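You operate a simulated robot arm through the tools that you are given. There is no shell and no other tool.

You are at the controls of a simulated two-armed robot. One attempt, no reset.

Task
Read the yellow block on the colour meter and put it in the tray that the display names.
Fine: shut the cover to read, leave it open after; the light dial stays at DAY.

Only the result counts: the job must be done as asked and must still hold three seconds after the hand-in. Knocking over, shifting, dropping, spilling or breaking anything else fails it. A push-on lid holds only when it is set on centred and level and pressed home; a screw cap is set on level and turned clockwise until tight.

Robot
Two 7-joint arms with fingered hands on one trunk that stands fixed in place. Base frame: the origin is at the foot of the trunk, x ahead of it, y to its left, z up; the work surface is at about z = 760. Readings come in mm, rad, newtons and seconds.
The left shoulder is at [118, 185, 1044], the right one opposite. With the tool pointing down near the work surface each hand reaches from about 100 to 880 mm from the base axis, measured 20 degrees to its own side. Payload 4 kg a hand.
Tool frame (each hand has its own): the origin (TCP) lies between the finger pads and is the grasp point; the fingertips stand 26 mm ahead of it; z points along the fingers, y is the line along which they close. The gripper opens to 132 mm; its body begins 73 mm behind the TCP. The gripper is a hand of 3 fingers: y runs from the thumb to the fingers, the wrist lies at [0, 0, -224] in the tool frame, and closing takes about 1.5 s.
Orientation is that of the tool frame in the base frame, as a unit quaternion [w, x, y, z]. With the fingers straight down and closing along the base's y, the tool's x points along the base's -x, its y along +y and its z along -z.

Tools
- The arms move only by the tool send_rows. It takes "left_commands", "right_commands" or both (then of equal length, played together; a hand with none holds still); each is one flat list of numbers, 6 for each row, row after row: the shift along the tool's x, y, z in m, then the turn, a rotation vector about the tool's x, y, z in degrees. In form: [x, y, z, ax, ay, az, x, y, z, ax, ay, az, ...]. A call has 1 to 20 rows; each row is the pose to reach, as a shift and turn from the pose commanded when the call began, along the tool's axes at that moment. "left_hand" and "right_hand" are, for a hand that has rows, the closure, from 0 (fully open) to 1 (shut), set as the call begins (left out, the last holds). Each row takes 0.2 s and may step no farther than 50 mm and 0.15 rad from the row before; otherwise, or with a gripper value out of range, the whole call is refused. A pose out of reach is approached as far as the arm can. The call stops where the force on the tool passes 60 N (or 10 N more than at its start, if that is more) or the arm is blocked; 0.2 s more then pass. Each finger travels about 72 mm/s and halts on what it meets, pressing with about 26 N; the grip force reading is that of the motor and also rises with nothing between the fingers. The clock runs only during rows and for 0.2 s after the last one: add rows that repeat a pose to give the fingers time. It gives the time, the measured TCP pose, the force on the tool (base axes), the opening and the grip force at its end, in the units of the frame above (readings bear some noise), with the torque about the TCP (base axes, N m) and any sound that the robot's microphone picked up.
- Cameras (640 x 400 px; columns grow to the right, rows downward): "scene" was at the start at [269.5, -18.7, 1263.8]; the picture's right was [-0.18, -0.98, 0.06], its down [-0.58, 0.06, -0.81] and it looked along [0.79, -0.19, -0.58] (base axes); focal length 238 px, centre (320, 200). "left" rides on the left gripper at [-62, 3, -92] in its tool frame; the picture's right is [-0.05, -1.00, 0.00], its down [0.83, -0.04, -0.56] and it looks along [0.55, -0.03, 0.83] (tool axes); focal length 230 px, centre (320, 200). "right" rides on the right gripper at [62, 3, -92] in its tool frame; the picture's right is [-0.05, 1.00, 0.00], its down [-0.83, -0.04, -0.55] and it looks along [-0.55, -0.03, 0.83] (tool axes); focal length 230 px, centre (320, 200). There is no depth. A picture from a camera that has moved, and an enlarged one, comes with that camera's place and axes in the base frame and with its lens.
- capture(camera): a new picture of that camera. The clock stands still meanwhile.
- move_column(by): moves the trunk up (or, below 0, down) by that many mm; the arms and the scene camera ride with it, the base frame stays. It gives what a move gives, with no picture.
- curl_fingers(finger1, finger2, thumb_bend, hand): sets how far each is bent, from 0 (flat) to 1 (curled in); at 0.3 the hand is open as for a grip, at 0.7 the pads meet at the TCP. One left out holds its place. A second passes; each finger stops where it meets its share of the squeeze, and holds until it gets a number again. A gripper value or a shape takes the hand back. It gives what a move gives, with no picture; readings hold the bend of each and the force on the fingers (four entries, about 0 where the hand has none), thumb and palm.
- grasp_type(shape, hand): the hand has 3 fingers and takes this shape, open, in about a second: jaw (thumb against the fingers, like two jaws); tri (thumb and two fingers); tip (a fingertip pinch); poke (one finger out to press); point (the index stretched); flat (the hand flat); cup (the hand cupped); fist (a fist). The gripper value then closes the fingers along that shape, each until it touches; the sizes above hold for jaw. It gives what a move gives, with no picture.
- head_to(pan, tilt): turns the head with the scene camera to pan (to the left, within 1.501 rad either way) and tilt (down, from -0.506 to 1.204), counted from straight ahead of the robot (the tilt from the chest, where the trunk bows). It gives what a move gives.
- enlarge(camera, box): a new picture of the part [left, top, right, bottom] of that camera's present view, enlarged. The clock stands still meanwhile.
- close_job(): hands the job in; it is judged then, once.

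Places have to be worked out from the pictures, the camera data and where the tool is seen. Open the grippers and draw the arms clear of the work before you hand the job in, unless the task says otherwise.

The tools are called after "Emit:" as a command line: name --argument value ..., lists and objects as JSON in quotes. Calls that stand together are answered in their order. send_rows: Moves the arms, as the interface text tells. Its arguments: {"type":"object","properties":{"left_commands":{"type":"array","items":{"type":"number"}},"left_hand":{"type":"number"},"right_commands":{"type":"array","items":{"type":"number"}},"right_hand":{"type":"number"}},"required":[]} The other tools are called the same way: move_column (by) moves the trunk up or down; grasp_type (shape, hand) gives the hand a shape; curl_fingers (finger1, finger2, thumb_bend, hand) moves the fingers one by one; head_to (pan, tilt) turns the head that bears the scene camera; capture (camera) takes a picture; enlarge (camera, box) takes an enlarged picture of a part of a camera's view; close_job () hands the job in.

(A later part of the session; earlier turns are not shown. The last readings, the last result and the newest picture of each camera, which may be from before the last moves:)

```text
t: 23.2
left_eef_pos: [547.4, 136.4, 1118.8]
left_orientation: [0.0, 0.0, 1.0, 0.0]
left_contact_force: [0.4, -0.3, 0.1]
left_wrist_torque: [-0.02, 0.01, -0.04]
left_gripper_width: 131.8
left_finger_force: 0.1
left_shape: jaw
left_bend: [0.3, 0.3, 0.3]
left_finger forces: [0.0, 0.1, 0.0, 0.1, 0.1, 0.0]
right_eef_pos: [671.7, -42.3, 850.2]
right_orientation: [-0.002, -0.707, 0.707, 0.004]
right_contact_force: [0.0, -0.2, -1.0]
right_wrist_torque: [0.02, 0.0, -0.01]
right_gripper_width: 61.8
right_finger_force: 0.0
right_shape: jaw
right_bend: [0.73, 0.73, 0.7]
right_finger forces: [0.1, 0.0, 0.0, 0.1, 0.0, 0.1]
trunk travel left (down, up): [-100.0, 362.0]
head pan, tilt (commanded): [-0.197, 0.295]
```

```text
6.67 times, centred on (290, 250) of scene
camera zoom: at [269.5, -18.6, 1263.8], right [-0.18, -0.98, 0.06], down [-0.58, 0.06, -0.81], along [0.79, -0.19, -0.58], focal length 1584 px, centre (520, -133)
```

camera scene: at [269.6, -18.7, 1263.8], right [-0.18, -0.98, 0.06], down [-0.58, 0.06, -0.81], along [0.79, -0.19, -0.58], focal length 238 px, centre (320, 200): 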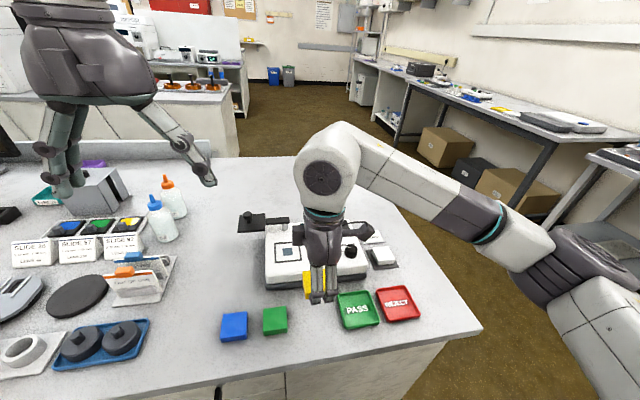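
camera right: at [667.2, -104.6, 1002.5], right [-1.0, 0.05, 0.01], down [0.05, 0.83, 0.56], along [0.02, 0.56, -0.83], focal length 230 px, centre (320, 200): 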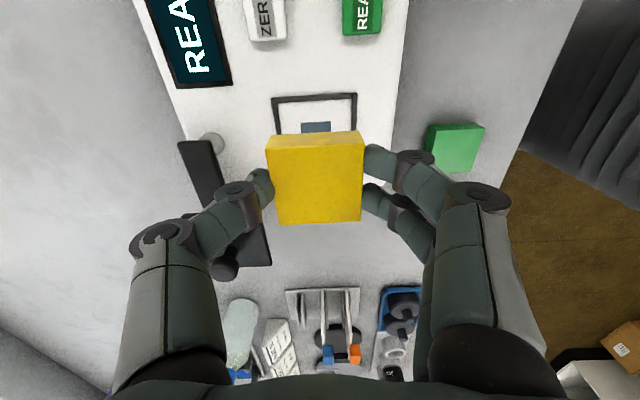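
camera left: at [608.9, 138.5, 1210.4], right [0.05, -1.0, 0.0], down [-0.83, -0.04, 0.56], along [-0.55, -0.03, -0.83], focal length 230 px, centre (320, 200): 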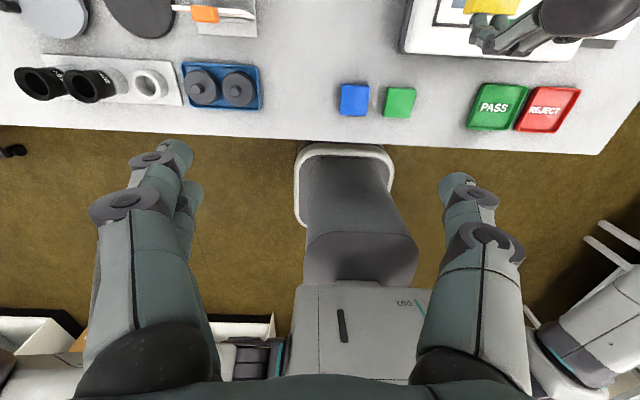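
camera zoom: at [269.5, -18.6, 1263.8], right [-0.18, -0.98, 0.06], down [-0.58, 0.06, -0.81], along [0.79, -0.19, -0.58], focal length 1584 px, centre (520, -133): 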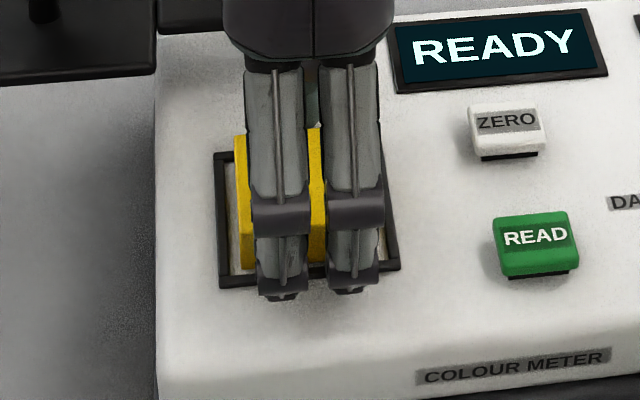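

The block stands free inside the frame. I'll raise the right hand straight up, then draw it back to the right, out of the way.

Emit:
send_rows --right_commands '[0, 0, -0.006, 0, 0, 0, 0, 0, -0.014, 0, 0, 0, 0, 0, -0.024, 0, 0, 0, 0, 0, -0.036, 0, 0, 0, 0, 0, -0.05, 0, 0, 0, 0, 0, -0.065, 0, 0, 0, 0, 0, -0.08, 0, 0, 0, 0, 0, -0.095, 0, 0, 0, 0.015, 0, -0.11, 0, 0, 0, 0.035, 0.005, -0.12, 0, 0, 0, 0.055, 0.01, -0.13, 0, 0, 0, 0.075, 0.015, -0.14, 0, 0, 0, 0.095, 0.02, -0.15, 0, 0, 0, 0.115, 0.025, -0.15, 0, 0, 0, 0.135, 0.03, -0.15, 0, 0, 0, 0.155, 0.035, -0.15, 0, 0, 0, 0.175, 0.04, -0.15, 0, 0, 0, 0.195, 0.045, -0.15, 0, 0, 0, 0.195, 0.045, -0.15, 0, 0, 0]'

Emit:
capture --camera "scene"

Emit:
enlarge --camera "scene" --box '[220, 195, 320, 275]'

Emit:
capture --camera "right"

```text
t: 27.2
left_eef_pos: [547.7, 136.8, 1119.4]
left_orientation: [0.0, 0.0, 1.0, 0.0]
left_contact_force: [0.3, -0.8, 0.5]
left_wrist_torque: [0.03, -0.01, -0.01]
left_gripper_width: 131.9
left_finger_force: 0.0
left_shape: jaw
left_bend: [0.3, 0.3, 0.3]
left_finger forces: [0.0, 0.0, 0.1, 0.0, 0.0, 0.1]
right_eef_pos: [625.1, -237.2, 999.0]
right_orientation: [-0.001, -0.707, 0.708, 0.004]
right_contact_force: [-0.2, 0.6, 0.1]
right_wrist_torque: [-0.01, -0.01, -0.03]
right_gripper_width: 61.4
right_finger_force: 0.0
right_shape: jaw
right_bend: [0.73, 0.73, 0.7]
right_finger forces: [0.0, 0.0, 0.0, 0.0, 0.0, 0.0]
trunk travel left (down, up): [-100.0, 362.0]
head pan, tilt (commanded): [-0.197, 0.295]
```

```text
taken
camera scene: at [269.8, -18.2, 1263.7], right [-0.18, -0.98, 0.06], down [-0.58, 0.06, -0.81], along [0.79, -0.19, -0.58], focal length 238 px, centre (320, 200)
```

scene: 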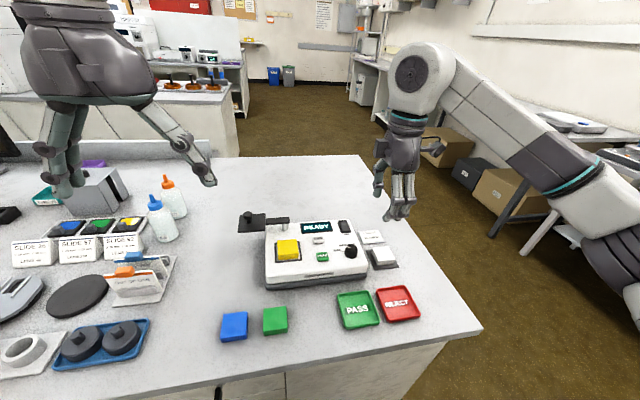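

```text
5.00 times, centred on (270, 235) of scene
camera zoom: at [269.8, -18.2, 1263.7], right [-0.18, -0.98, 0.06], down [-0.58, 0.06, -0.81], along [0.79, -0.19, -0.58], focal length 1188 px, centre (570, 25)
```

zoom: 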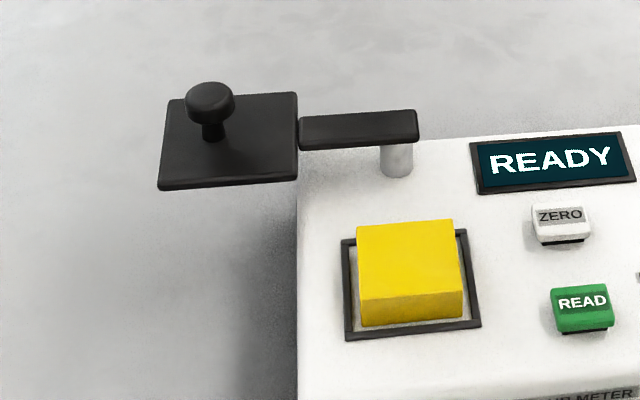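

```text
taken
camera right: at [623.5, -299.7, 1090.7], right [-1.0, 0.05, 0.01], down [0.05, 0.83, 0.56], along [0.02, 0.56, -0.83], focal length 230 px, centre (320, 200)
```

right: 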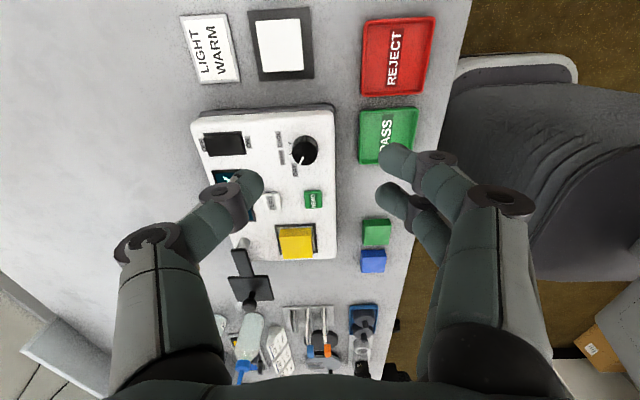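

The block is centred in the frame. I'll zoom on the cover from both cameras to triangulate the knob and pivot.

Emit:
enlarge --camera "right" --box '[215, 220, 335, 320]'

Emit:
enlarge --camera "scene" --box '[230, 200, 310, 250]'

```text
4.00 times, centred on (275, 270) of right
camera zoom: at [623.5, -299.7, 1090.7], right [-1.0, 0.05, 0.01], down [0.05, 0.83, 0.56], along [0.02, 0.56, -0.83], focal length 920 px, centre (500, -80)
```

zoom: 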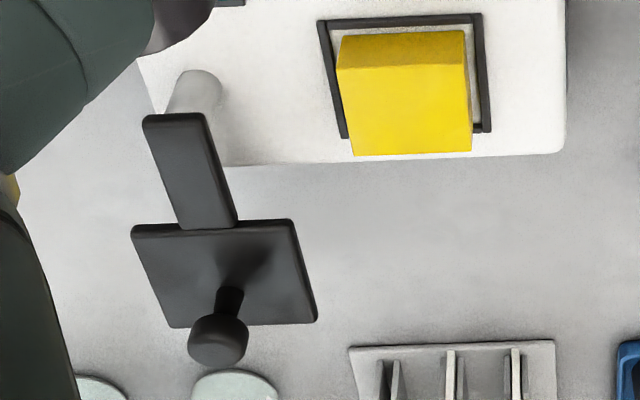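

```text
8.00 times, centred on (270, 225) of scene
camera zoom: at [269.8, -18.2, 1263.7], right [-0.18, -0.98, 0.06], down [-0.58, 0.06, -0.81], along [0.79, -0.19, -0.58], focal length 1900 px, centre (720, 0)
```

zoom: 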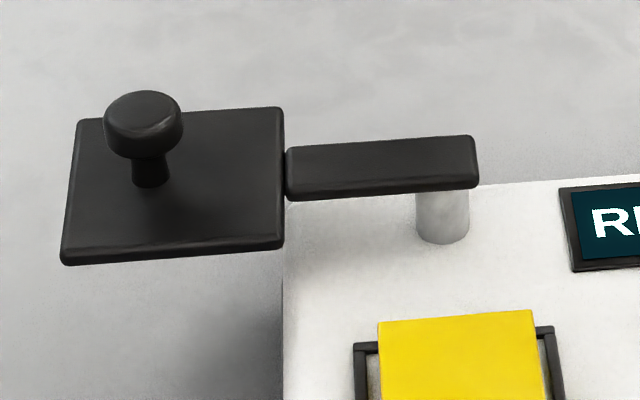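

Triangulated: pivot ≈ (754, -43.5), plate centre ≈ (755, 40) with its top at z≈849, and knob cap ≈ (756, 50, 871), so closing swings it to about (660, -43). I'll bring the left hand above the knob, turned 45°, half open.

Emit:
send_rows --left_commands '[-0.01303, -0.00543, 0.00994, 0, 0, 2.81, -0.02606, -0.01086, 0.01988, 0, 0, 5.63, -0.03909, -0.01629, 0.02981, 0, 0, 8.44, -0.05213, -0.02173, 0.03975, 0, 0, 11.25, -0.06516, -0.02716, 0.04969, 0, 0, 14.06, -0.07819, -0.03259, 0.05963, 0, 0, 16.88, -0.09122, -0.03802, 0.06956, 0, 0, 19.69, -0.10425, -0.04345, 0.0795, 0, 0, 22.5, -0.11728, -0.04888, 0.08944, 0, 0, 25.31, -0.13031, -0.05431, 0.09938, 0, 0, 28.13, -0.14334, -0.05974, 0.10931, 0, 0, 30.94, -0.15638, -0.06518, 0.11925, 0, 0, 33.75, -0.16941, -0.07061, 0.12919, 0, 0, 36.56, -0.18244, -0.07604, 0.13913, 0, 0, 39.38, -0.19547, -0.08147, 0.14906, 0, 0, 42.19, -0.2085, -0.0869, 0.159, 0, 0, 45, -0.2085, -0.0869, 0.159, 0, 0, 45]' --left_hand 0.5

Emit:
capture --camera "left"

Emit:
capture --camera "scene"

```text
t: 30.8
left_eef_pos: [756.1, 50.9, 958.9]
left_orientation: [0.0, 0.382, 0.924, 0.0]
left_contact_force: [-0.3, 0.3, -0.4]
left_wrist_torque: [-0.03, 0.0, 0.01]
left_gripper_width: 66.7
left_finger_force: 0.1
left_shape: jaw
left_bend: [0.73, 0.73, 0.7]
left_finger forces: [0.1, 0.0, 0.0, 0.1, 0.0, 0.1]
right_eef_pos: [626.9, -237.4, 999.2]
right_orientation: [-0.001, -0.707, 0.707, 0.005]
right_contact_force: [0.1, -0.5, 0.0]
right_wrist_torque: [0.0, -0.01, 0.02]
right_gripper_width: 61.4
right_finger_force: 0.1
right_shape: jaw
right_bend: [0.73, 0.73, 0.7]
right_finger forces: [0.0, 0.1, 0.1, 0.0, 0.0, 0.0]
trunk travel left (down, up): [-100.0, 362.0]
head pan, tilt (commanded): [-0.197, 0.295]
```

```text
taken
camera left: at [801.3, 8.1, 1050.3], right [-0.67, -0.74, 0.0], down [-0.62, 0.56, 0.56], along [-0.41, 0.37, -0.83], focal length 230 px, centre (320, 200)
```

left: 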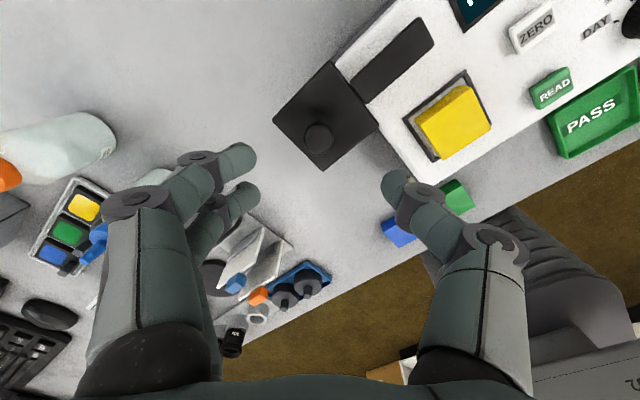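

```text
taken
camera scene: at [269.3, -18.4, 1263.9], right [-0.18, -0.98, 0.06], down [-0.58, 0.06, -0.81], along [0.79, -0.19, -0.58], focal length 238 px, centre (320, 200)
```

scene: 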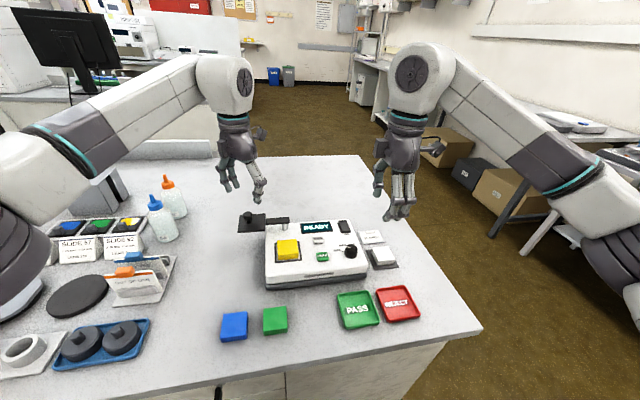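

The left camera puts the knob at about (758, 48), matching. I'll descend to TCP z≈900 with the fingers around the knob and check.

Emit:
send_rows --left_commands '[-0.0025, -0.0006, 0.01, 0, 0, 0, -0.0025, -0.0006, 0.02, 0, 0, 0, -0.0025, -0.0006, 0.03, 0, 0, 0, -0.0025, -0.0006, 0.04, 0, 0, 0, -0.0025, -0.0006, 0.05, 0, 0, 0, -0.0025, -0.0006, 0.058, 0, 0, 0, -0.0025, -0.0006, 0.058, 0, 0, 0]'

Emit:
enlarge --camera "left" --box '[170, 60, 470, 260]'

Emit:
enlarge --camera "scene" --box '[200, 170, 320, 270]'

```text
t: 32.4
left_eef_pos: [755.9, 47.2, 902.0]
left_orientation: [0.0, 0.383, 0.924, 0.0]
left_contact_force: [0.3, 0.5, 0.0]
left_wrist_torque: [-0.01, -0.03, -0.03]
left_gripper_width: 66.2
left_finger_force: 0.1
left_shape: jaw
left_bend: [0.73, 0.73, 0.7]
left_finger forces: [0.1, 0.0, 0.0, 0.1, 0.1, 0.1]
right_eef_pos: [625.7, -238.1, 998.6]
right_orientation: [-0.001, -0.706, 0.708, 0.004]
right_contact_force: [0.3, 0.2, 0.2]
right_wrist_torque: [0.02, 0.0, 0.01]
right_gripper_width: 61.2
right_finger_force: 0.2
right_shape: jaw
right_bend: [0.73, 0.73, 0.7]
right_finger forces: [0.0, 0.0, 0.0, 0.0, 0.0, 0.0]
trunk travel left (down, up): [-100.0, 362.0]
head pan, tilt (commanded): [-0.197, 0.295]
```

```text
2.00 times, centred on (320, 160) of left
camera zoom: at [802.6, 5.2, 993.6], right [-0.67, -0.74, 0.0], down [-0.62, 0.56, 0.56], along [-0.41, 0.37, -0.83], focal length 460 px, centre (320, 280)
```

zoom: 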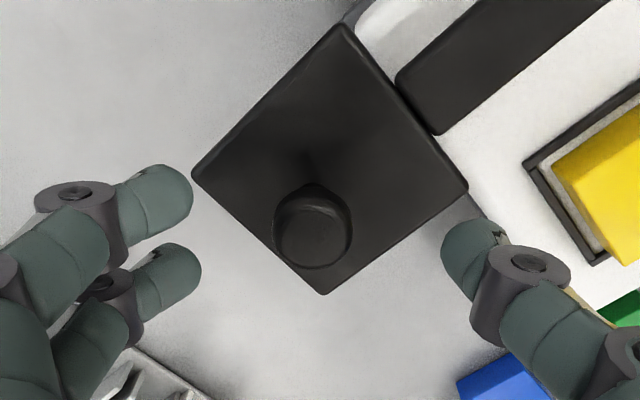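

```text
4.00 times, centred on (260, 220) of scene
camera zoom: at [269.4, -18.8, 1263.9], right [-0.18, -0.98, 0.06], down [-0.58, 0.06, -0.81], along [0.79, -0.19, -0.58], focal length 950 px, centre (560, 120)
```

zoom: 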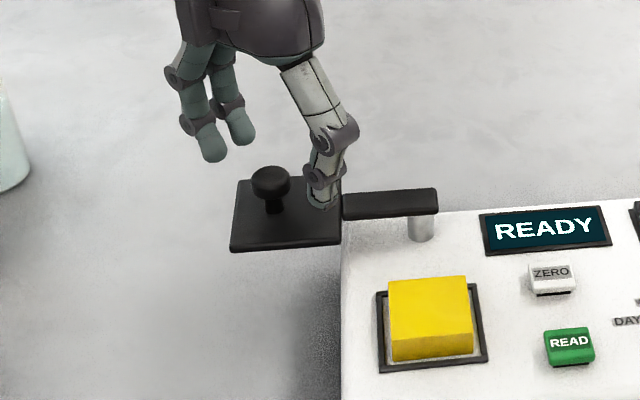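

The knob sits on the hand's axis except for ~2.4 mm toward the fingers. I'll correct that and lower to TCP z≈884, so the tips are beside the cap and above the plate.

Emit:
send_rows --left_commands '[0, 0.0024, 0.006, 0, 0, 0, 0, 0.0024, 0.012, 0, 0, 0, 0, 0.0024, 0.0175, 0, 0, 0, 0, 0.0024, 0.0175, 0, 0, 0]'

Emit:
enlarge --camera "left" --box '[170, 60, 470, 260]'

Emit:
enlarge --camera "scene" --box '[220, 190, 300, 250]'

```text
t: 33.4
left_eef_pos: [759.9, 50.5, 885.1]
left_orientation: [-0.001, 0.382, 0.924, -0.001]
left_contact_force: [-0.3, 0.5, 0.6]
left_wrist_torque: [-0.03, 0.0, 0.0]
left_gripper_width: 66.6
left_finger_force: 0.0
left_shape: jaw
left_bend: [0.73, 0.73, 0.7]
left_finger forces: [0.1, 0.0, 0.0, 0.0, 0.0, 0.0]
right_eef_pos: [625.0, -238.5, 999.5]
right_orientation: [-0.001, -0.706, 0.708, 0.005]
right_contact_force: [-0.4, 0.0, -0.8]
right_wrist_torque: [0.03, 0.01, -0.04]
right_gripper_width: 61.6
right_finger_force: 0.1
right_shape: jaw
right_bend: [0.73, 0.73, 0.7]
right_finger forces: [0.0, 0.0, 0.1, 0.1, 0.0, 0.0]
trunk travel left (down, up): [-100.0, 362.0]
head pan, tilt (commanded): [-0.197, 0.295]
```

```text
2.00 times, centred on (320, 160) of left
camera zoom: at [805.3, 7.1, 976.0], right [-0.67, -0.74, 0.0], down [-0.62, 0.56, 0.56], along [-0.41, 0.37, -0.83], focal length 460 px, centre (320, 280)
```

zoom: 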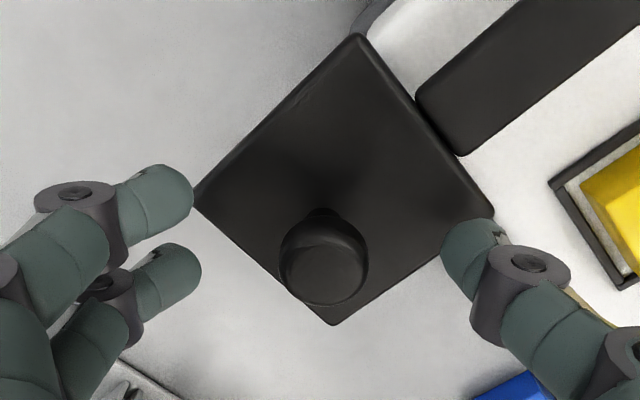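

```text
6.67 times, centred on (260, 220) of scene
camera zoom: at [269.4, -18.7, 1263.8], right [-0.18, -0.98, 0.06], down [-0.58, 0.06, -0.81], along [0.79, -0.19, -0.58], focal length 1584 px, centre (720, 67)
```

zoom: 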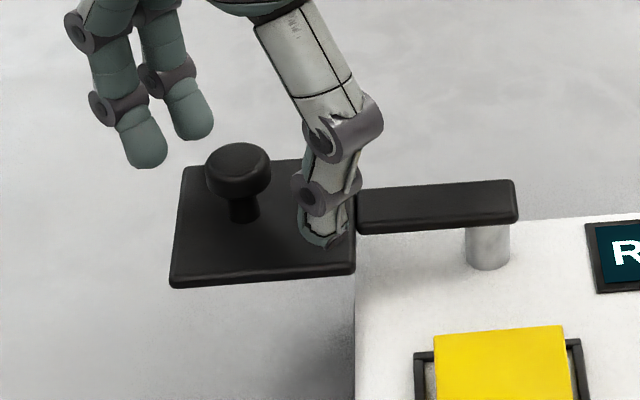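

The cap is centred between thumb and fingers. I'll close on it.

Emit:
send_rows --left_commands '[0, 0, 0, 0, 0, 0, 0, 0, 0, 0, 0, 0, 0, 0, 0, 0, 0, 0, 0, 0, 0, 0, 0, 0, 0, 0, 0, 0, 0, 0, 0, 0, 0, 0, 0, 0]' --left_hand 0.9

Emit:
enlarge --camera "left" --box '[170, 60, 470, 260]'

Emit:
enlarge --camera "scene" --box '[220, 190, 300, 250]'

```text
t: 34.8
left_eef_pos: [759.3, 49.5, 883.9]
left_orientation: [0.0, 0.383, 0.924, 0.001]
left_contact_force: [-1.6, -1.2, 0.7]
left_wrist_torque: [-0.02, 0.04, -0.03]
left_gripper_width: 14.7
left_finger_force: 0.0
left_shape: jaw
left_bend: [0.72, 0.72, 0.7]
left_finger forces: [0.0, 0.6, 0.1, 0.1, 3.4, 0.0]
right_eef_pos: [626.0, -237.8, 999.6]
right_orientation: [0.0, -0.707, 0.708, 0.005]
right_contact_force: [0.0, -0.2, -0.3]
right_wrist_torque: [-0.01, 0.02, 0.0]
right_gripper_width: 61.5
right_finger_force: 0.0
right_shape: jaw
right_bend: [0.73, 0.73, 0.7]
right_finger forces: [0.0, 0.1, 0.1, 0.0, 0.0, 0.0]
trunk travel left (down, up): [-100.0, 362.0]
head pan, tilt (commanded): [-0.197, 0.295]
```

```text
2.00 times, centred on (320, 160) of left
camera zoom: at [805.0, 6.6, 976.2], right [-0.67, -0.74, 0.0], down [-0.62, 0.56, 0.56], along [-0.41, 0.37, -0.83], focal length 460 px, centre (320, 280)
```

zoom: 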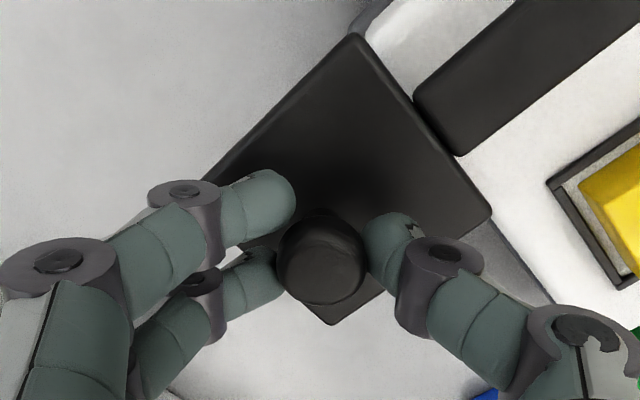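

```text
6.67 times, centred on (260, 220) of scene
camera zoom: at [269.2, -19.0, 1263.9], right [-0.18, -0.98, 0.06], down [-0.58, 0.06, -0.81], along [0.79, -0.19, -0.58], focal length 1584 px, centre (720, 67)
```

zoom: 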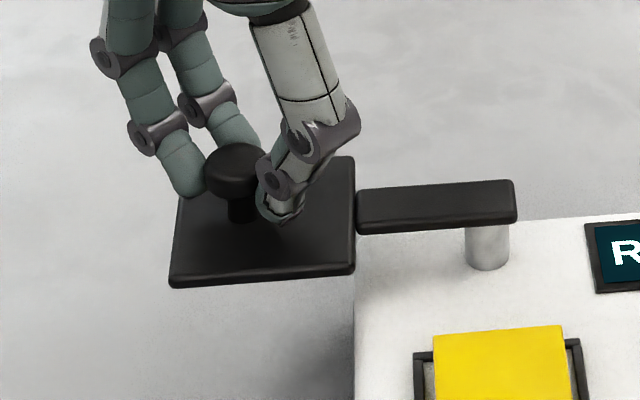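

The fingers are lightly around the cap (small touch forces). I'll start swinging the cover about 13° along its arc and check that it follows.

Emit:
send_rows --left_commands '[0, 0, 0, 0, 0, 0, 0.0026, -0.0026, 0, 0, 0, 0, 0.0051, -0.0052, 0, 0, 0, 0, 0.0075, -0.008, 0, 0, 0, 0, 0.0098, -0.0107, 0, 0, 0, 0, 0.012, -0.0137, 0, 0, 0, 0, 0.014, -0.0166, 0, 0, 0, 0]' --left_hand 0.95

Emit:
enlarge --camera "left" --box '[170, 60, 470, 260]'

Emit:
enlarge --camera "scene" --box '[220, 190, 360, 290]'

```text
t: 36.4
left_eef_pos: [739.0, 45.7, 881.7]
left_orientation: [-0.001, 0.384, 0.923, -0.001]
left_contact_force: [4.9, -13.1, -13.4]
left_wrist_torque: [-0.24, -0.03, 0.25]
left_gripper_width: 9.1
left_finger_force: 26.4
left_shape: jaw
left_bend: [0.71, 0.72, 0.71]
left_finger forces: [9.0, 12.6, 0.0, 0.1, 24.5, 0.0]
right_eef_pos: [627.5, -240.1, 997.8]
right_orientation: [-0.001, -0.707, 0.708, 0.006]
right_contact_force: [0.2, -0.4, -0.3]
right_wrist_torque: [-0.01, 0.04, 0.02]
right_gripper_width: 61.6
right_finger_force: 0.1
right_shape: jaw
right_bend: [0.73, 0.73, 0.7]
right_finger forces: [0.0, 0.1, 0.1, 0.0, 0.0, 0.2]
trunk travel left (down, up): [-100.0, 362.0]
head pan, tilt (commanded): [-0.197, 0.295]
```

```text
2.00 times, centred on (320, 160) of left
camera zoom: at [784.5, 2.7, 973.5], right [-0.67, -0.74, 0.0], down [-0.62, 0.56, 0.56], along [-0.41, 0.37, -0.83], focal length 460 px, centre (320, 280)
```

zoom: 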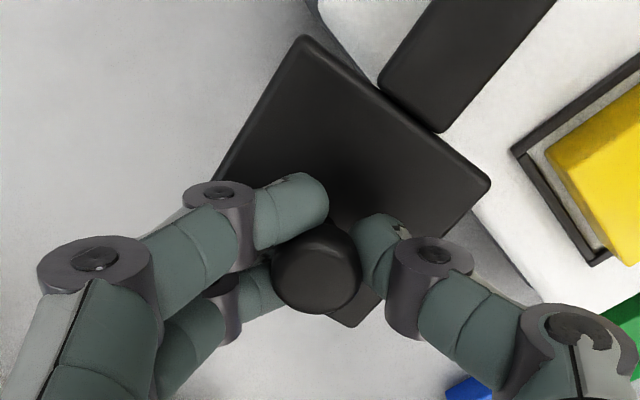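

```text
4.00 times, centred on (290, 240) of scene
camera zoom: at [272.1, -20.4, 1263.1], right [-0.18, -0.98, 0.06], down [-0.58, 0.06, -0.81], along [0.79, -0.19, -0.58], focal length 950 px, centre (440, 40)
```

zoom: 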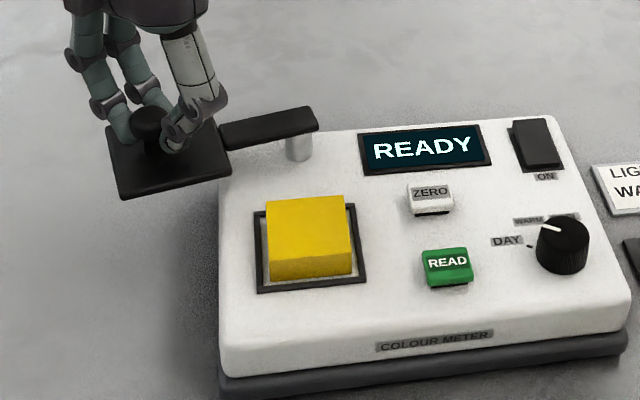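

The cover follows the hand well. The side and vertical forces come from the firm squeeze, so I'll loosen to 0.9 and read the forces again before going on.

Emit:
send_rows --left_commands '[0, 0, 0, 0, 0, 0, 0, 0, 0, 0, 0, 0]' --left_hand 0.88

```text
t: 37.0
left_eef_pos: [735.5, 50.0, 886.6]
left_orientation: [0.002, 0.382, 0.924, 0.0]
left_contact_force: [0.2, 0.1, 1.3]
left_wrist_torque: [-0.03, 0.01, 0.02]
left_gripper_width: 16.3
left_finger_force: 0.0
left_shape: jaw
left_bend: [0.72, 0.72, 0.7]
left_finger forces: [1.0, 0.0, 0.0, 0.0, 1.6, 0.0]
right_eef_pos: [624.6, -236.0, 999.3]
right_orientation: [0.001, -0.707, 0.707, 0.003]
right_contact_force: [-0.3, 0.8, 0.5]
right_wrist_torque: [-0.01, -0.04, -0.03]
right_gripper_width: 61.3
right_finger_force: 0.1
right_shape: jaw
right_bend: [0.73, 0.73, 0.7]
right_finger forces: [0.1, 0.0, 0.0, 0.0, 0.1, 0.0]
trunk travel left (down, up): [-100.0, 362.0]
head pan, tilt (commanded): [-0.197, 0.295]
```

Forces are now near zero with the knob caged. I'll continue the swing along the arc to about 52°, then check the clearance over the block.

Emit:
send_rows --left_commands '[0.0029, -0.0053, 0, 0, 0, 0, 0.0057, -0.0107, 0, 0, 0, 0, 0.0083, -0.0166, 0, 0, 0, 0, 0.0108, -0.0225, 0, 0, 0, 0, 0.0125, -0.0287, 0, 0, 0, 0, 0.0141, -0.0349, 0, 0, 0, 0, 0.0149, -0.0412, 0, 0, 0, 0, 0.0157, -0.0476, 0, 0, 0, 0, 0.0157, -0.054, 0, 0, 0, 0, 0.0156, -0.0604, 0, 0, 0, 0, 0.0156, -0.0604, 0, 0, 0, 0]'

Emit:
enlarge --camera "left" --box '[170, 60, 470, 260]'

Emit:
enlarge --camera "scene" --box '[220, 190, 360, 290]'

```text
t: 39.4
left_eef_pos: [683.0, 15.2, 883.8]
left_orientation: [0.0, 0.383, 0.924, 0.0]
left_contact_force: [-0.3, 0.4, 0.1]
left_wrist_torque: [0.05, 0.0, 0.03]
left_gripper_width: 16.3
left_finger_force: 0.1
left_shape: jaw
left_bend: [0.72, 0.72, 0.7]
left_finger forces: [0.6, 0.5, 0.0, 0.0, 0.8, 0.1]
right_eef_pos: [626.2, -236.9, 998.4]
right_orientation: [-0.001, -0.707, 0.707, 0.005]
right_contact_force: [1.2, -0.1, 0.5]
right_wrist_torque: [0.0, -0.02, 0.03]
right_gripper_width: 61.3
right_finger_force: 0.0
right_shape: jaw
right_bend: [0.73, 0.73, 0.7]
right_finger forces: [0.0, 0.0, 0.0, 0.1, 0.0, 0.1]
trunk travel left (down, up): [-100.0, 362.0]
head pan, tilt (commanded): [-0.197, 0.295]
```

```text
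2.00 times, centred on (320, 160) of left
camera zoom: at [728.5, -27.1, 975.8], right [-0.67, -0.74, 0.0], down [-0.62, 0.56, 0.56], along [-0.41, 0.37, -0.83], focal length 460 px, centre (320, 280)
```

zoom: 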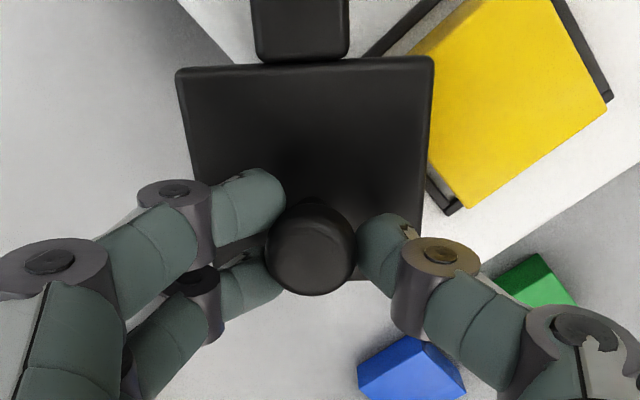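

```text
4.00 times, centred on (290, 240) of scene
camera zoom: at [269.6, -18.6, 1263.8], right [-0.18, -0.98, 0.06], down [-0.58, 0.06, -0.81], along [0.79, -0.19, -0.58], focal length 950 px, centre (440, 40)
```

zoom: 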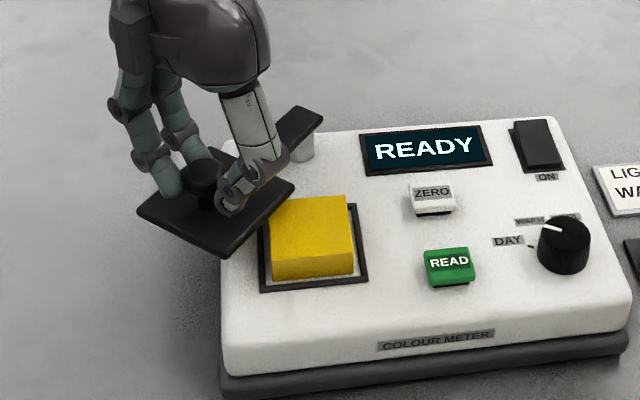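

Still near-zero force; the plate is just above the block's corner. I'll advance to 60° and check that the plate passes over the block.

Emit:
send_rows --left_commands '[-0.0004, -0.0032, 0, 0, 0, 0, -0.0008, -0.0064, 0, 0, 0, 0, -0.0014, -0.0095, 0, 0, 0, 0, -0.002, -0.0127, 0, 0, 0, 0]'

Emit:
enlarge --camera "scene" --box '[240, 210, 320, 270]'

Emit:
enlarge --camera "right" --box '[215, 200, 335, 300]'

```text
t: 40.4
left_eef_pos: [676.7, 5.1, 885.2]
left_orientation: [0.0, 0.383, 0.924, 0.0]
left_contact_force: [-0.1, 1.6, -1.3]
left_wrist_torque: [-0.02, 0.0, -0.01]
left_gripper_width: 16.3
left_finger_force: 0.1
left_shape: jaw
left_bend: [0.72, 0.72, 0.7]
left_finger forces: [0.6, 1.0, 0.0, 0.0, 0.8, 0.0]
right_eef_pos: [625.2, -237.2, 999.0]
right_orientation: [-0.001, -0.706, 0.708, 0.005]
right_contact_force: [0.2, 0.1, -0.1]
right_wrist_torque: [0.01, 0.0, 0.01]
right_gripper_width: 61.4
right_finger_force: 0.0
right_shape: jaw
right_bend: [0.73, 0.73, 0.7]
right_finger forces: [0.0, 0.1, 0.0, 0.0, 0.0, 0.0]
trunk travel left (down, up): [-100.0, 362.0]
head pan, tilt (commanded): [-0.197, 0.295]
```

```text
6.67 times, centred on (280, 240) of scene
camera zoom: at [269.6, -18.7, 1263.8], right [-0.18, -0.98, 0.06], down [-0.58, 0.06, -0.81], along [0.79, -0.19, -0.58], focal length 1584 px, centre (587, -67)
```

zoom: 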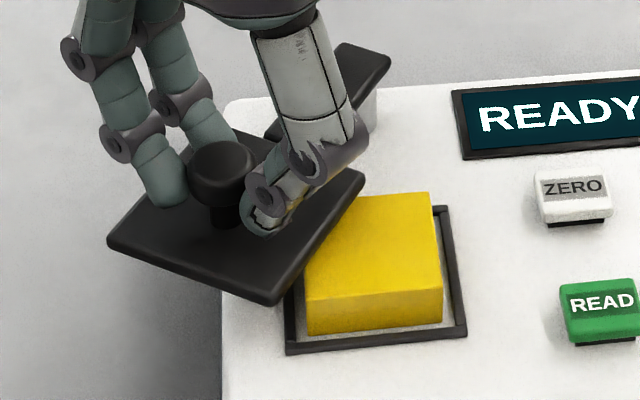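

```text
4.00 times, centred on (275, 250) of right
camera zoom: at [623.5, -300.1, 1090.8], right [-1.0, 0.05, 0.01], down [0.05, 0.83, 0.56], along [0.02, 0.56, -0.83], focal length 920 px, centre (500, 0)
```

zoom: 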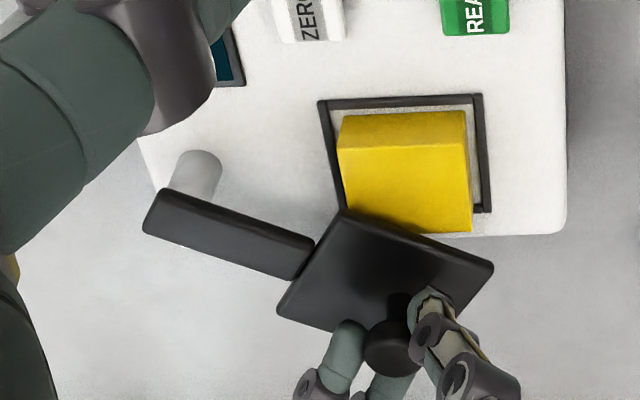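

The plate passes cleanly over the block, which hasn't moved. I'll carry on to 84°.

Emit:
send_rows --left_commands '[-0.0008, -0.0031, 0, 0, 0, 0, -0.0016, -0.0062, 0, 0, 0, 0, -0.0026, -0.0093, 0, 0, 0, 0, -0.0037, -0.0123, 0, 0, 0, 0, -0.0049, -0.0153, 0, 0, 0, 0, -0.0062, -0.0182, 0, 0, 0, 0, -0.0076, -0.0211, 0, 0, 0, 0, -0.0091, -0.0239, 0, 0, 0, 0, -0.0107, -0.0267, 0, 0, 0, 0, -0.0124, -0.0295, 0, 0, 0, 0, -0.0142, -0.0321, 0, 0, 0, 0, -0.016, -0.0347, 0, 0, 0, 0]'

Emit:
enlarge --camera "scene" --box '[240, 210, 340, 280]'

Emit:
enlarge --camera "right" --box '[215, 200, 335, 300]'

```text
t: 43.0
left_eef_pos: [663.0, -30.3, 883.3]
left_orientation: [0.001, 0.382, 0.924, -0.001]
left_contact_force: [-0.5, -0.4, 0.0]
left_wrist_torque: [-0.02, 0.03, 0.01]
left_gripper_width: 16.3
left_finger_force: 0.1
left_shape: jaw
left_bend: [0.72, 0.72, 0.7]
left_finger forces: [0.6, 0.7, 0.0, 0.0, 0.8, 0.1]
right_eef_pos: [625.6, -238.1, 999.5]
right_orientation: [0.0, -0.706, 0.708, 0.005]
right_contact_force: [-0.1, 0.9, 0.4]
right_wrist_torque: [0.01, 0.0, 0.0]
right_gripper_width: 61.2
right_finger_force: 0.0
right_shape: jaw
right_bend: [0.73, 0.73, 0.7]
right_finger forces: [0.1, 0.0, 0.0, 0.0, 0.1, 0.0]
trunk travel left (down, up): [-100.0, 362.0]
head pan, tilt (commanded): [-0.197, 0.295]
```

```text
5.71 times, centred on (290, 245) of scene
camera zoom: at [269.6, -18.8, 1263.8], right [-0.18, -0.98, 0.06], down [-0.58, 0.06, -0.81], along [0.79, -0.19, -0.58], focal length 1357 px, centre (491, -57)
```

zoom: 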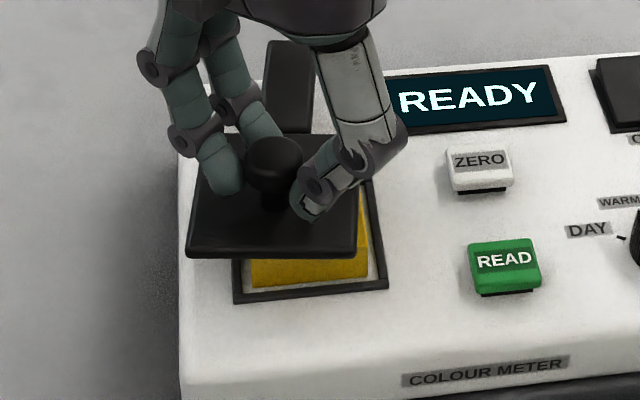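

```text
4.00 times, centred on (275, 250) of right
camera zoom: at [623.5, -300.3, 1090.7], right [-1.0, 0.05, 0.01], down [0.05, 0.83, 0.56], along [0.02, 0.56, -0.83], focal length 920 px, centre (500, 0)
```

zoom: 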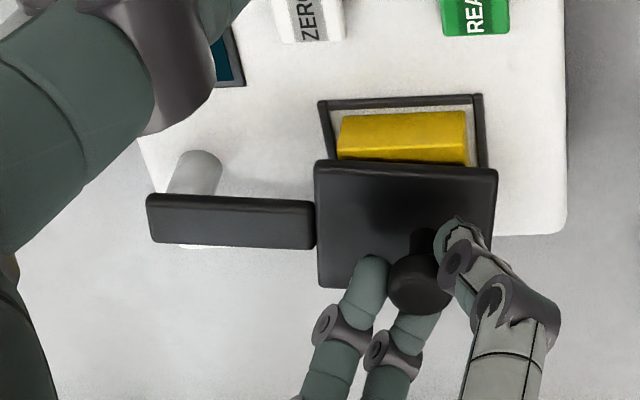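

Nearly there; the plate still lags a few degrees because of play in my grip. I'll go to about 92°, watching for the stop.

Emit:
send_rows --left_commands '[-0.0015, -0.0019, 0, 0, 0, 0, -0.003, -0.0038, 0, 0, 0, 0, -0.0045, -0.0056, 0, 0, 0, 0, -0.0061, -0.0074, 0, 0, 0, 0, -0.0083, -0.0097, 0, 0, 0, 0, -0.0083, -0.0097, 0, 0, 0, 0]'

Emit:
enlarge --camera "scene" --box '[240, 210, 340, 280]'

Emit:
enlarge --camera "right" --box '[215, 200, 335, 300]'

```text
t: 44.4
left_eef_pos: [662.6, -43.5, 883.2]
left_orientation: [0.0, 0.382, 0.924, 0.0]
left_contact_force: [-0.1, -0.3, -0.4]
left_wrist_torque: [-0.01, 0.01, 0.03]
left_gripper_width: 16.1
left_finger_force: 0.1
left_shape: jaw
left_bend: [0.72, 0.72, 0.7]
left_finger forces: [0.4, 0.6, 0.1, 0.0, 0.8, 0.0]
right_eef_pos: [625.7, -237.9, 1000.0]
right_orientation: [-0.001, -0.706, 0.708, 0.005]
right_contact_force: [0.2, 0.9, 0.5]
right_wrist_torque: [0.01, -0.02, 0.03]
right_gripper_width: 61.4
right_finger_force: 0.1
right_shape: jaw
right_bend: [0.73, 0.73, 0.7]
right_finger forces: [0.0, 0.0, 0.1, 0.0, 0.0, 0.0]
trunk travel left (down, up): [-100.0, 362.0]
head pan, tilt (commanded): [-0.197, 0.295]
```

```text
5.71 times, centred on (290, 245) of scene
camera zoom: at [269.6, -18.7, 1263.8], right [-0.18, -0.98, 0.06], down [-0.58, 0.06, -0.81], along [0.79, -0.19, -0.58], focal length 1357 px, centre (491, -57)
```

zoom: 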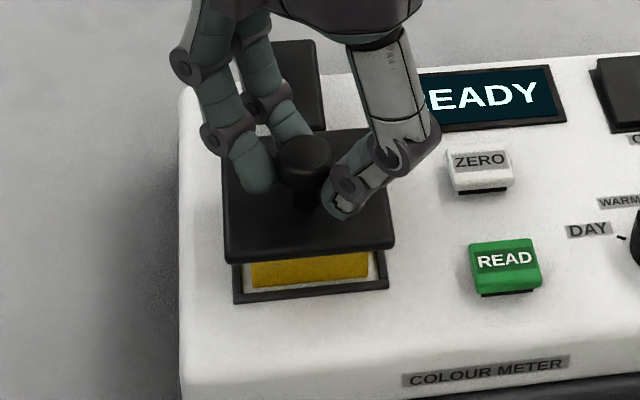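

```text
4.00 times, centred on (275, 250) of right
camera zoom: at [623.5, -300.1, 1090.8], right [-1.0, 0.05, 0.01], down [0.05, 0.83, 0.56], along [0.02, 0.56, -0.83], focal length 920 px, centre (500, 0)
```

zoom: 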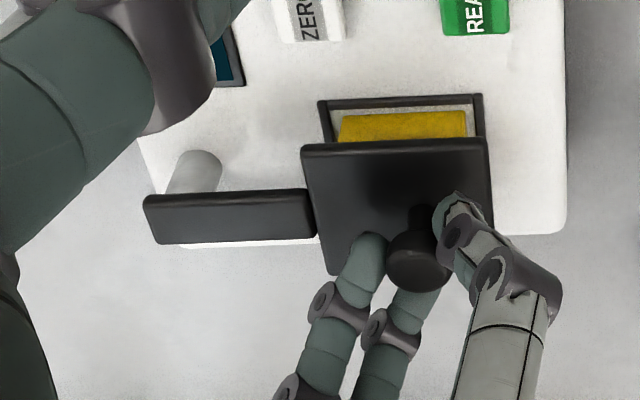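

The plate now covers x 637–703, y -77 to -10, centred exactly over the well, so the cover is shut. I'll open the left hand and rise straight up, then draw left.

Emit:
send_rows --left_commands '[0, 0, 0, 0, 0, 0, 0, 0, 0, 0, 0, 0, 0, 0, 0, 0, 0, 0, 0, 0, -0.005, 0, 0, 0, 0, 0, -0.012, 0, 0, 0, 0, 0, -0.022, 0, 0, 0, 0, 0, -0.034, 0, 0, 0, 0, 0, -0.048, 0, 0, 0, 0, 0, -0.062, 0, 0, 0, 0, 0, -0.076, 0, 0, 0, 0.008, 0.008, -0.09, 0, 0, 0, 0.022, 0.022, -0.1, 0, 0, 0, 0.036, 0.036, -0.11, 0, 0, 0, 0.05, 0.05, -0.115, 0, 0, 0, 0.064, 0.064, -0.12, 0, 0, 0, 0.078, 0.078, -0.12, 0, 0, 0, 0.092, 0.092, -0.12, 0, 0, 0, 0.106, 0.106, -0.12, 0, 0, 0, 0.106, 0.106, -0.12, 0, 0, 0]' --left_hand 0.5

Emit:
capture --camera "scene"

Emit:
enlarge --camera "scene" --box '[240, 200, 380, 290]'

```text
t: 48.4
left_eef_pos: [662.2, 108.0, 1003.2]
left_orientation: [0.0, 0.383, 0.924, 0.0]
left_contact_force: [-0.8, -0.7, 0.6]
left_wrist_torque: [-0.04, 0.02, 0.0]
left_gripper_width: 65.3
left_finger_force: 0.0
left_shape: jaw
left_bend: [0.73, 0.73, 0.7]
left_finger forces: [0.0, 0.0, 0.0, 0.1, 0.1, 0.1]
right_eef_pos: [625.9, -238.1, 998.0]
right_orientation: [-0.001, -0.707, 0.708, 0.004]
right_contact_force: [-0.3, 0.0, 0.7]
right_wrist_torque: [-0.01, 0.01, -0.01]
right_gripper_width: 61.3
right_finger_force: 0.1
right_shape: jaw
right_bend: [0.73, 0.73, 0.7]
right_finger forces: [0.0, 0.0, 0.0, 0.0, 0.1, 0.1]
trunk travel left (down, up): [-100.0, 362.0]
head pan, tilt (commanded): [-0.197, 0.295]
```

```text
taken
camera scene: at [269.5, -19.2, 1263.8], right [-0.18, -0.98, 0.06], down [-0.58, 0.06, -0.81], along [0.79, -0.19, -0.58], focal length 238 px, centre (320, 200)
```

scene: 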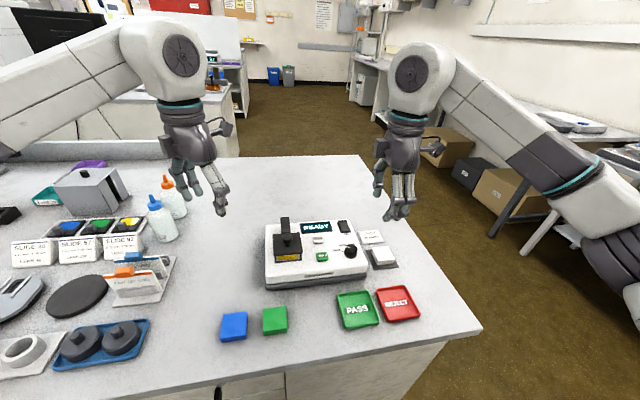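

```text
4.44 times, centred on (310, 245) of scene
camera zoom: at [269.5, -19.2, 1263.8], right [-0.18, -0.98, 0.06], down [-0.58, 0.06, -0.81], along [0.79, -0.19, -0.58], focal length 1056 px, centre (364, 0)
```

zoom: 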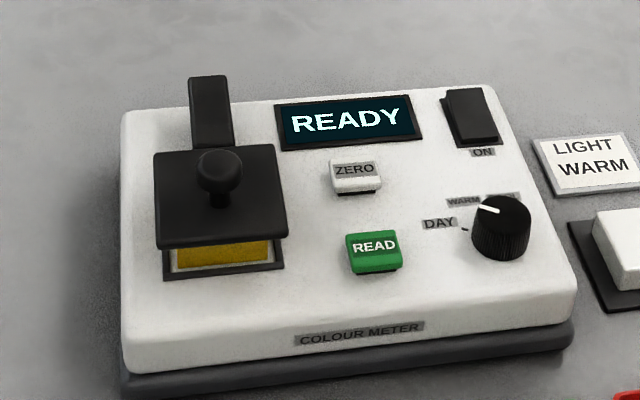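

The cover is shut and the display still shows READY with the dial at DAY. I'll zoom the right camera on the READ button to locate it precisely.

Emit:
enlarge --camera "right" --box '[260, 120, 380, 240]'

Emit:
enlarge --camera "scene" --box '[300, 230, 370, 275]'

```text
3.33 times, centred on (320, 180) of right
camera zoom: at [623.4, -300.6, 1090.7], right [-1.0, 0.05, 0.01], down [0.05, 0.83, 0.56], along [0.02, 0.56, -0.83], focal length 767 px, centre (320, 267)
```

zoom: 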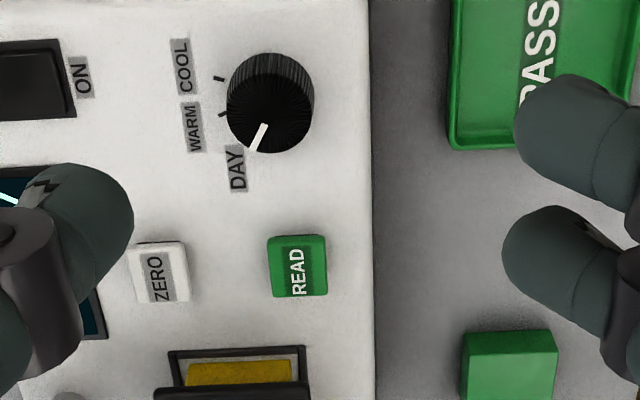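

```text
8.89 times, centred on (335, 252) of scene
camera zoom: at [269.5, -19.2, 1263.8], right [-0.18, -0.98, 0.06], down [-0.58, 0.06, -0.81], along [0.79, -0.19, -0.58], focal length 2112 px, centre (187, -267)
```

zoom: 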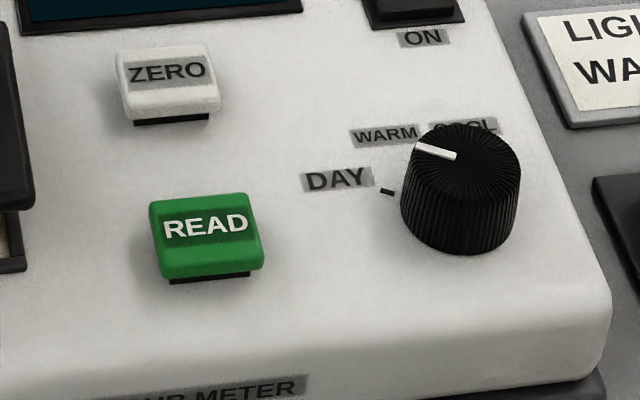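

READ is at about (639.6, -124, top z≈827), and the dial clearly points at DAY. I'll give the right hand the poke shape and look at where the finger points.

Emit:
grasp_type --shape "poke" --hand "right"

Emit:
capture --camera "right"

Emit:
enlarge --camera "scene" --box '[340, 100, 480, 240]'

```text
t: 49.3
left_eef_pos: [661.7, 107.9, 1003.1]
left_orientation: [0.0, 0.383, 0.924, 0.001]
left_contact_force: [-0.3, -0.2, 0.4]
left_wrist_torque: [0.02, -0.03, -0.02]
left_gripper_width: 65.0
left_finger_force: 0.1
left_shape: jaw
left_bend: [0.73, 0.73, 0.7]
left_finger forces: [0.0, 0.0, 0.1, 0.0, 0.0, 0.0]
right_eef_pos: [626.2, -239.2, 999.9]
right_orientation: [0.0, -0.706, 0.708, 0.004]
right_contact_force: [-0.2, -0.4, -0.2]
right_wrist_torque: [0.01, -0.01, -0.02]
right_gripper_width: 0.1
right_finger_force: 0.0
right_shape: poke
right_bend: [1.0, 1.0, 0.45]
right_finger forces: [0.0, 0.0, 0.0, 0.0, 0.1, 0.1]
trunk travel left (down, up): [-100.0, 362.0]
head pan, tilt (commanded): [-0.197, 0.295]
```

```text
taken
camera right: at [623.4, -300.2, 1090.8], right [-1.0, 0.05, 0.01], down [0.05, 0.83, 0.56], along [0.02, 0.56, -0.83], focal length 230 px, centre (320, 200)
```

right: 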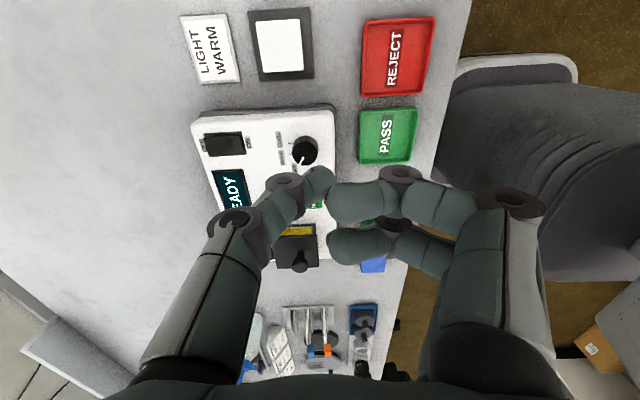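

```text
2.86 times, centred on (410, 170) of scene
camera zoom: at [269.5, -18.7, 1263.8], right [-0.18, -0.98, 0.06], down [-0.58, 0.06, -0.81], along [0.79, -0.19, -0.58], focal length 679 px, centre (63, 286)
```

zoom: 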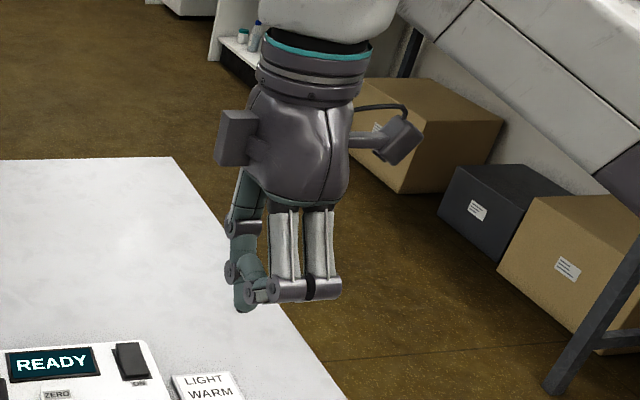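

In the poke shape the thumb is the outstretched digit, its tip near the tool axis about 26 mm past the TCP with the curled fingers ~40 mm higher. I'll bring the tip above the READ button, about 47 mm up.

Emit:
send_rows --right_commands '[-0.0112, -0.0017, 0.01, 0, 0, 0, -0.0224, -0.0034, 0.02, 0, 0, 0, -0.0336, -0.005, 0.03, 0, 0, 0, -0.0448, -0.0067, 0.04, 0, 0, 0, -0.056, -0.0084, 0.05, 0, 0, 0, -0.0672, -0.0101, 0.06, 0, 0, 0, -0.0784, -0.0118, 0.07, 0, 0, 0, -0.0896, -0.0134, 0.08, 0, 0, 0, -0.1008, -0.0151, 0.09, 0, 0, 0, -0.112, -0.0168, 0.1, 0, 0, 0, -0.112, -0.0168, 0.1, 0, 0, 0]'

Emit:
enlarge --camera "right" --box '[240, 100, 440, 260]'

Emit:
enlarge --camera "scene" --box '[260, 170, 400, 280]'

```text
t: 51.7
left_eef_pos: [661.8, 107.8, 1003.3]
left_orientation: [0.0, 0.382, 0.924, 0.0]
left_contact_force: [-0.1, -0.1, -0.8]
left_wrist_torque: [-0.02, 0.0, -0.03]
left_gripper_width: 65.3
left_finger_force: 0.1
left_shape: jaw
left_bend: [0.73, 0.73, 0.7]
left_finger forces: [0.1, 0.1, 0.1, 0.0, 0.1, 0.1]
right_eef_pos: [642.0, -126.0, 901.3]
right_orientation: [0.0, -0.706, 0.708, 0.004]
right_contact_force: [0.3, -0.2, -0.6]
right_wrist_torque: [0.0, -0.02, 0.0]
right_gripper_width: 0.1
right_finger_force: 0.0
right_shape: poke
right_bend: [1.0, 1.0, 0.45]
right_finger forces: [0.0, 0.0, 0.1, 0.1, 0.0, 0.0]
trunk travel left (down, up): [-100.0, 362.0]
head pan, tilt (commanded): [-0.197, 0.295]
```

```text
2.50 times, centred on (340, 180) of right
camera zoom: at [640.2, -188.9, 992.3], right [-1.0, 0.05, 0.01], down [0.05, 0.83, 0.56], along [0.02, 0.56, -0.83], focal length 575 px, centre (270, 250)
```

zoom: 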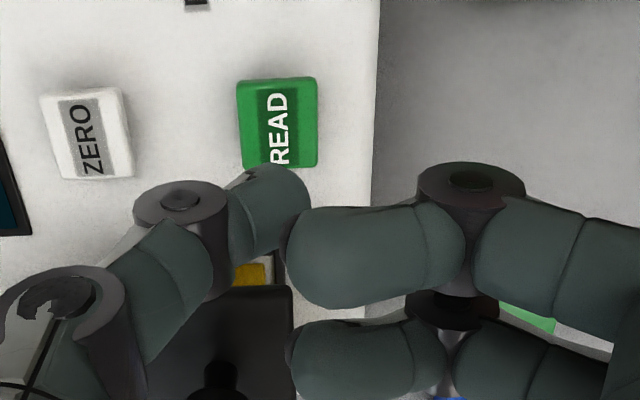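

```text
3.64 times, centred on (330, 225) of scene
camera zoom: at [269.3, -18.9, 1263.9], right [-0.18, -0.98, 0.06], down [-0.58, 0.06, -0.81], along [0.79, -0.19, -0.58], focal length 864 px, centre (284, 109)
```

zoom: 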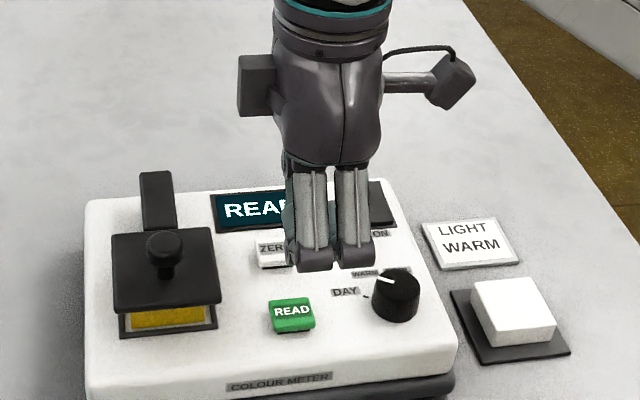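

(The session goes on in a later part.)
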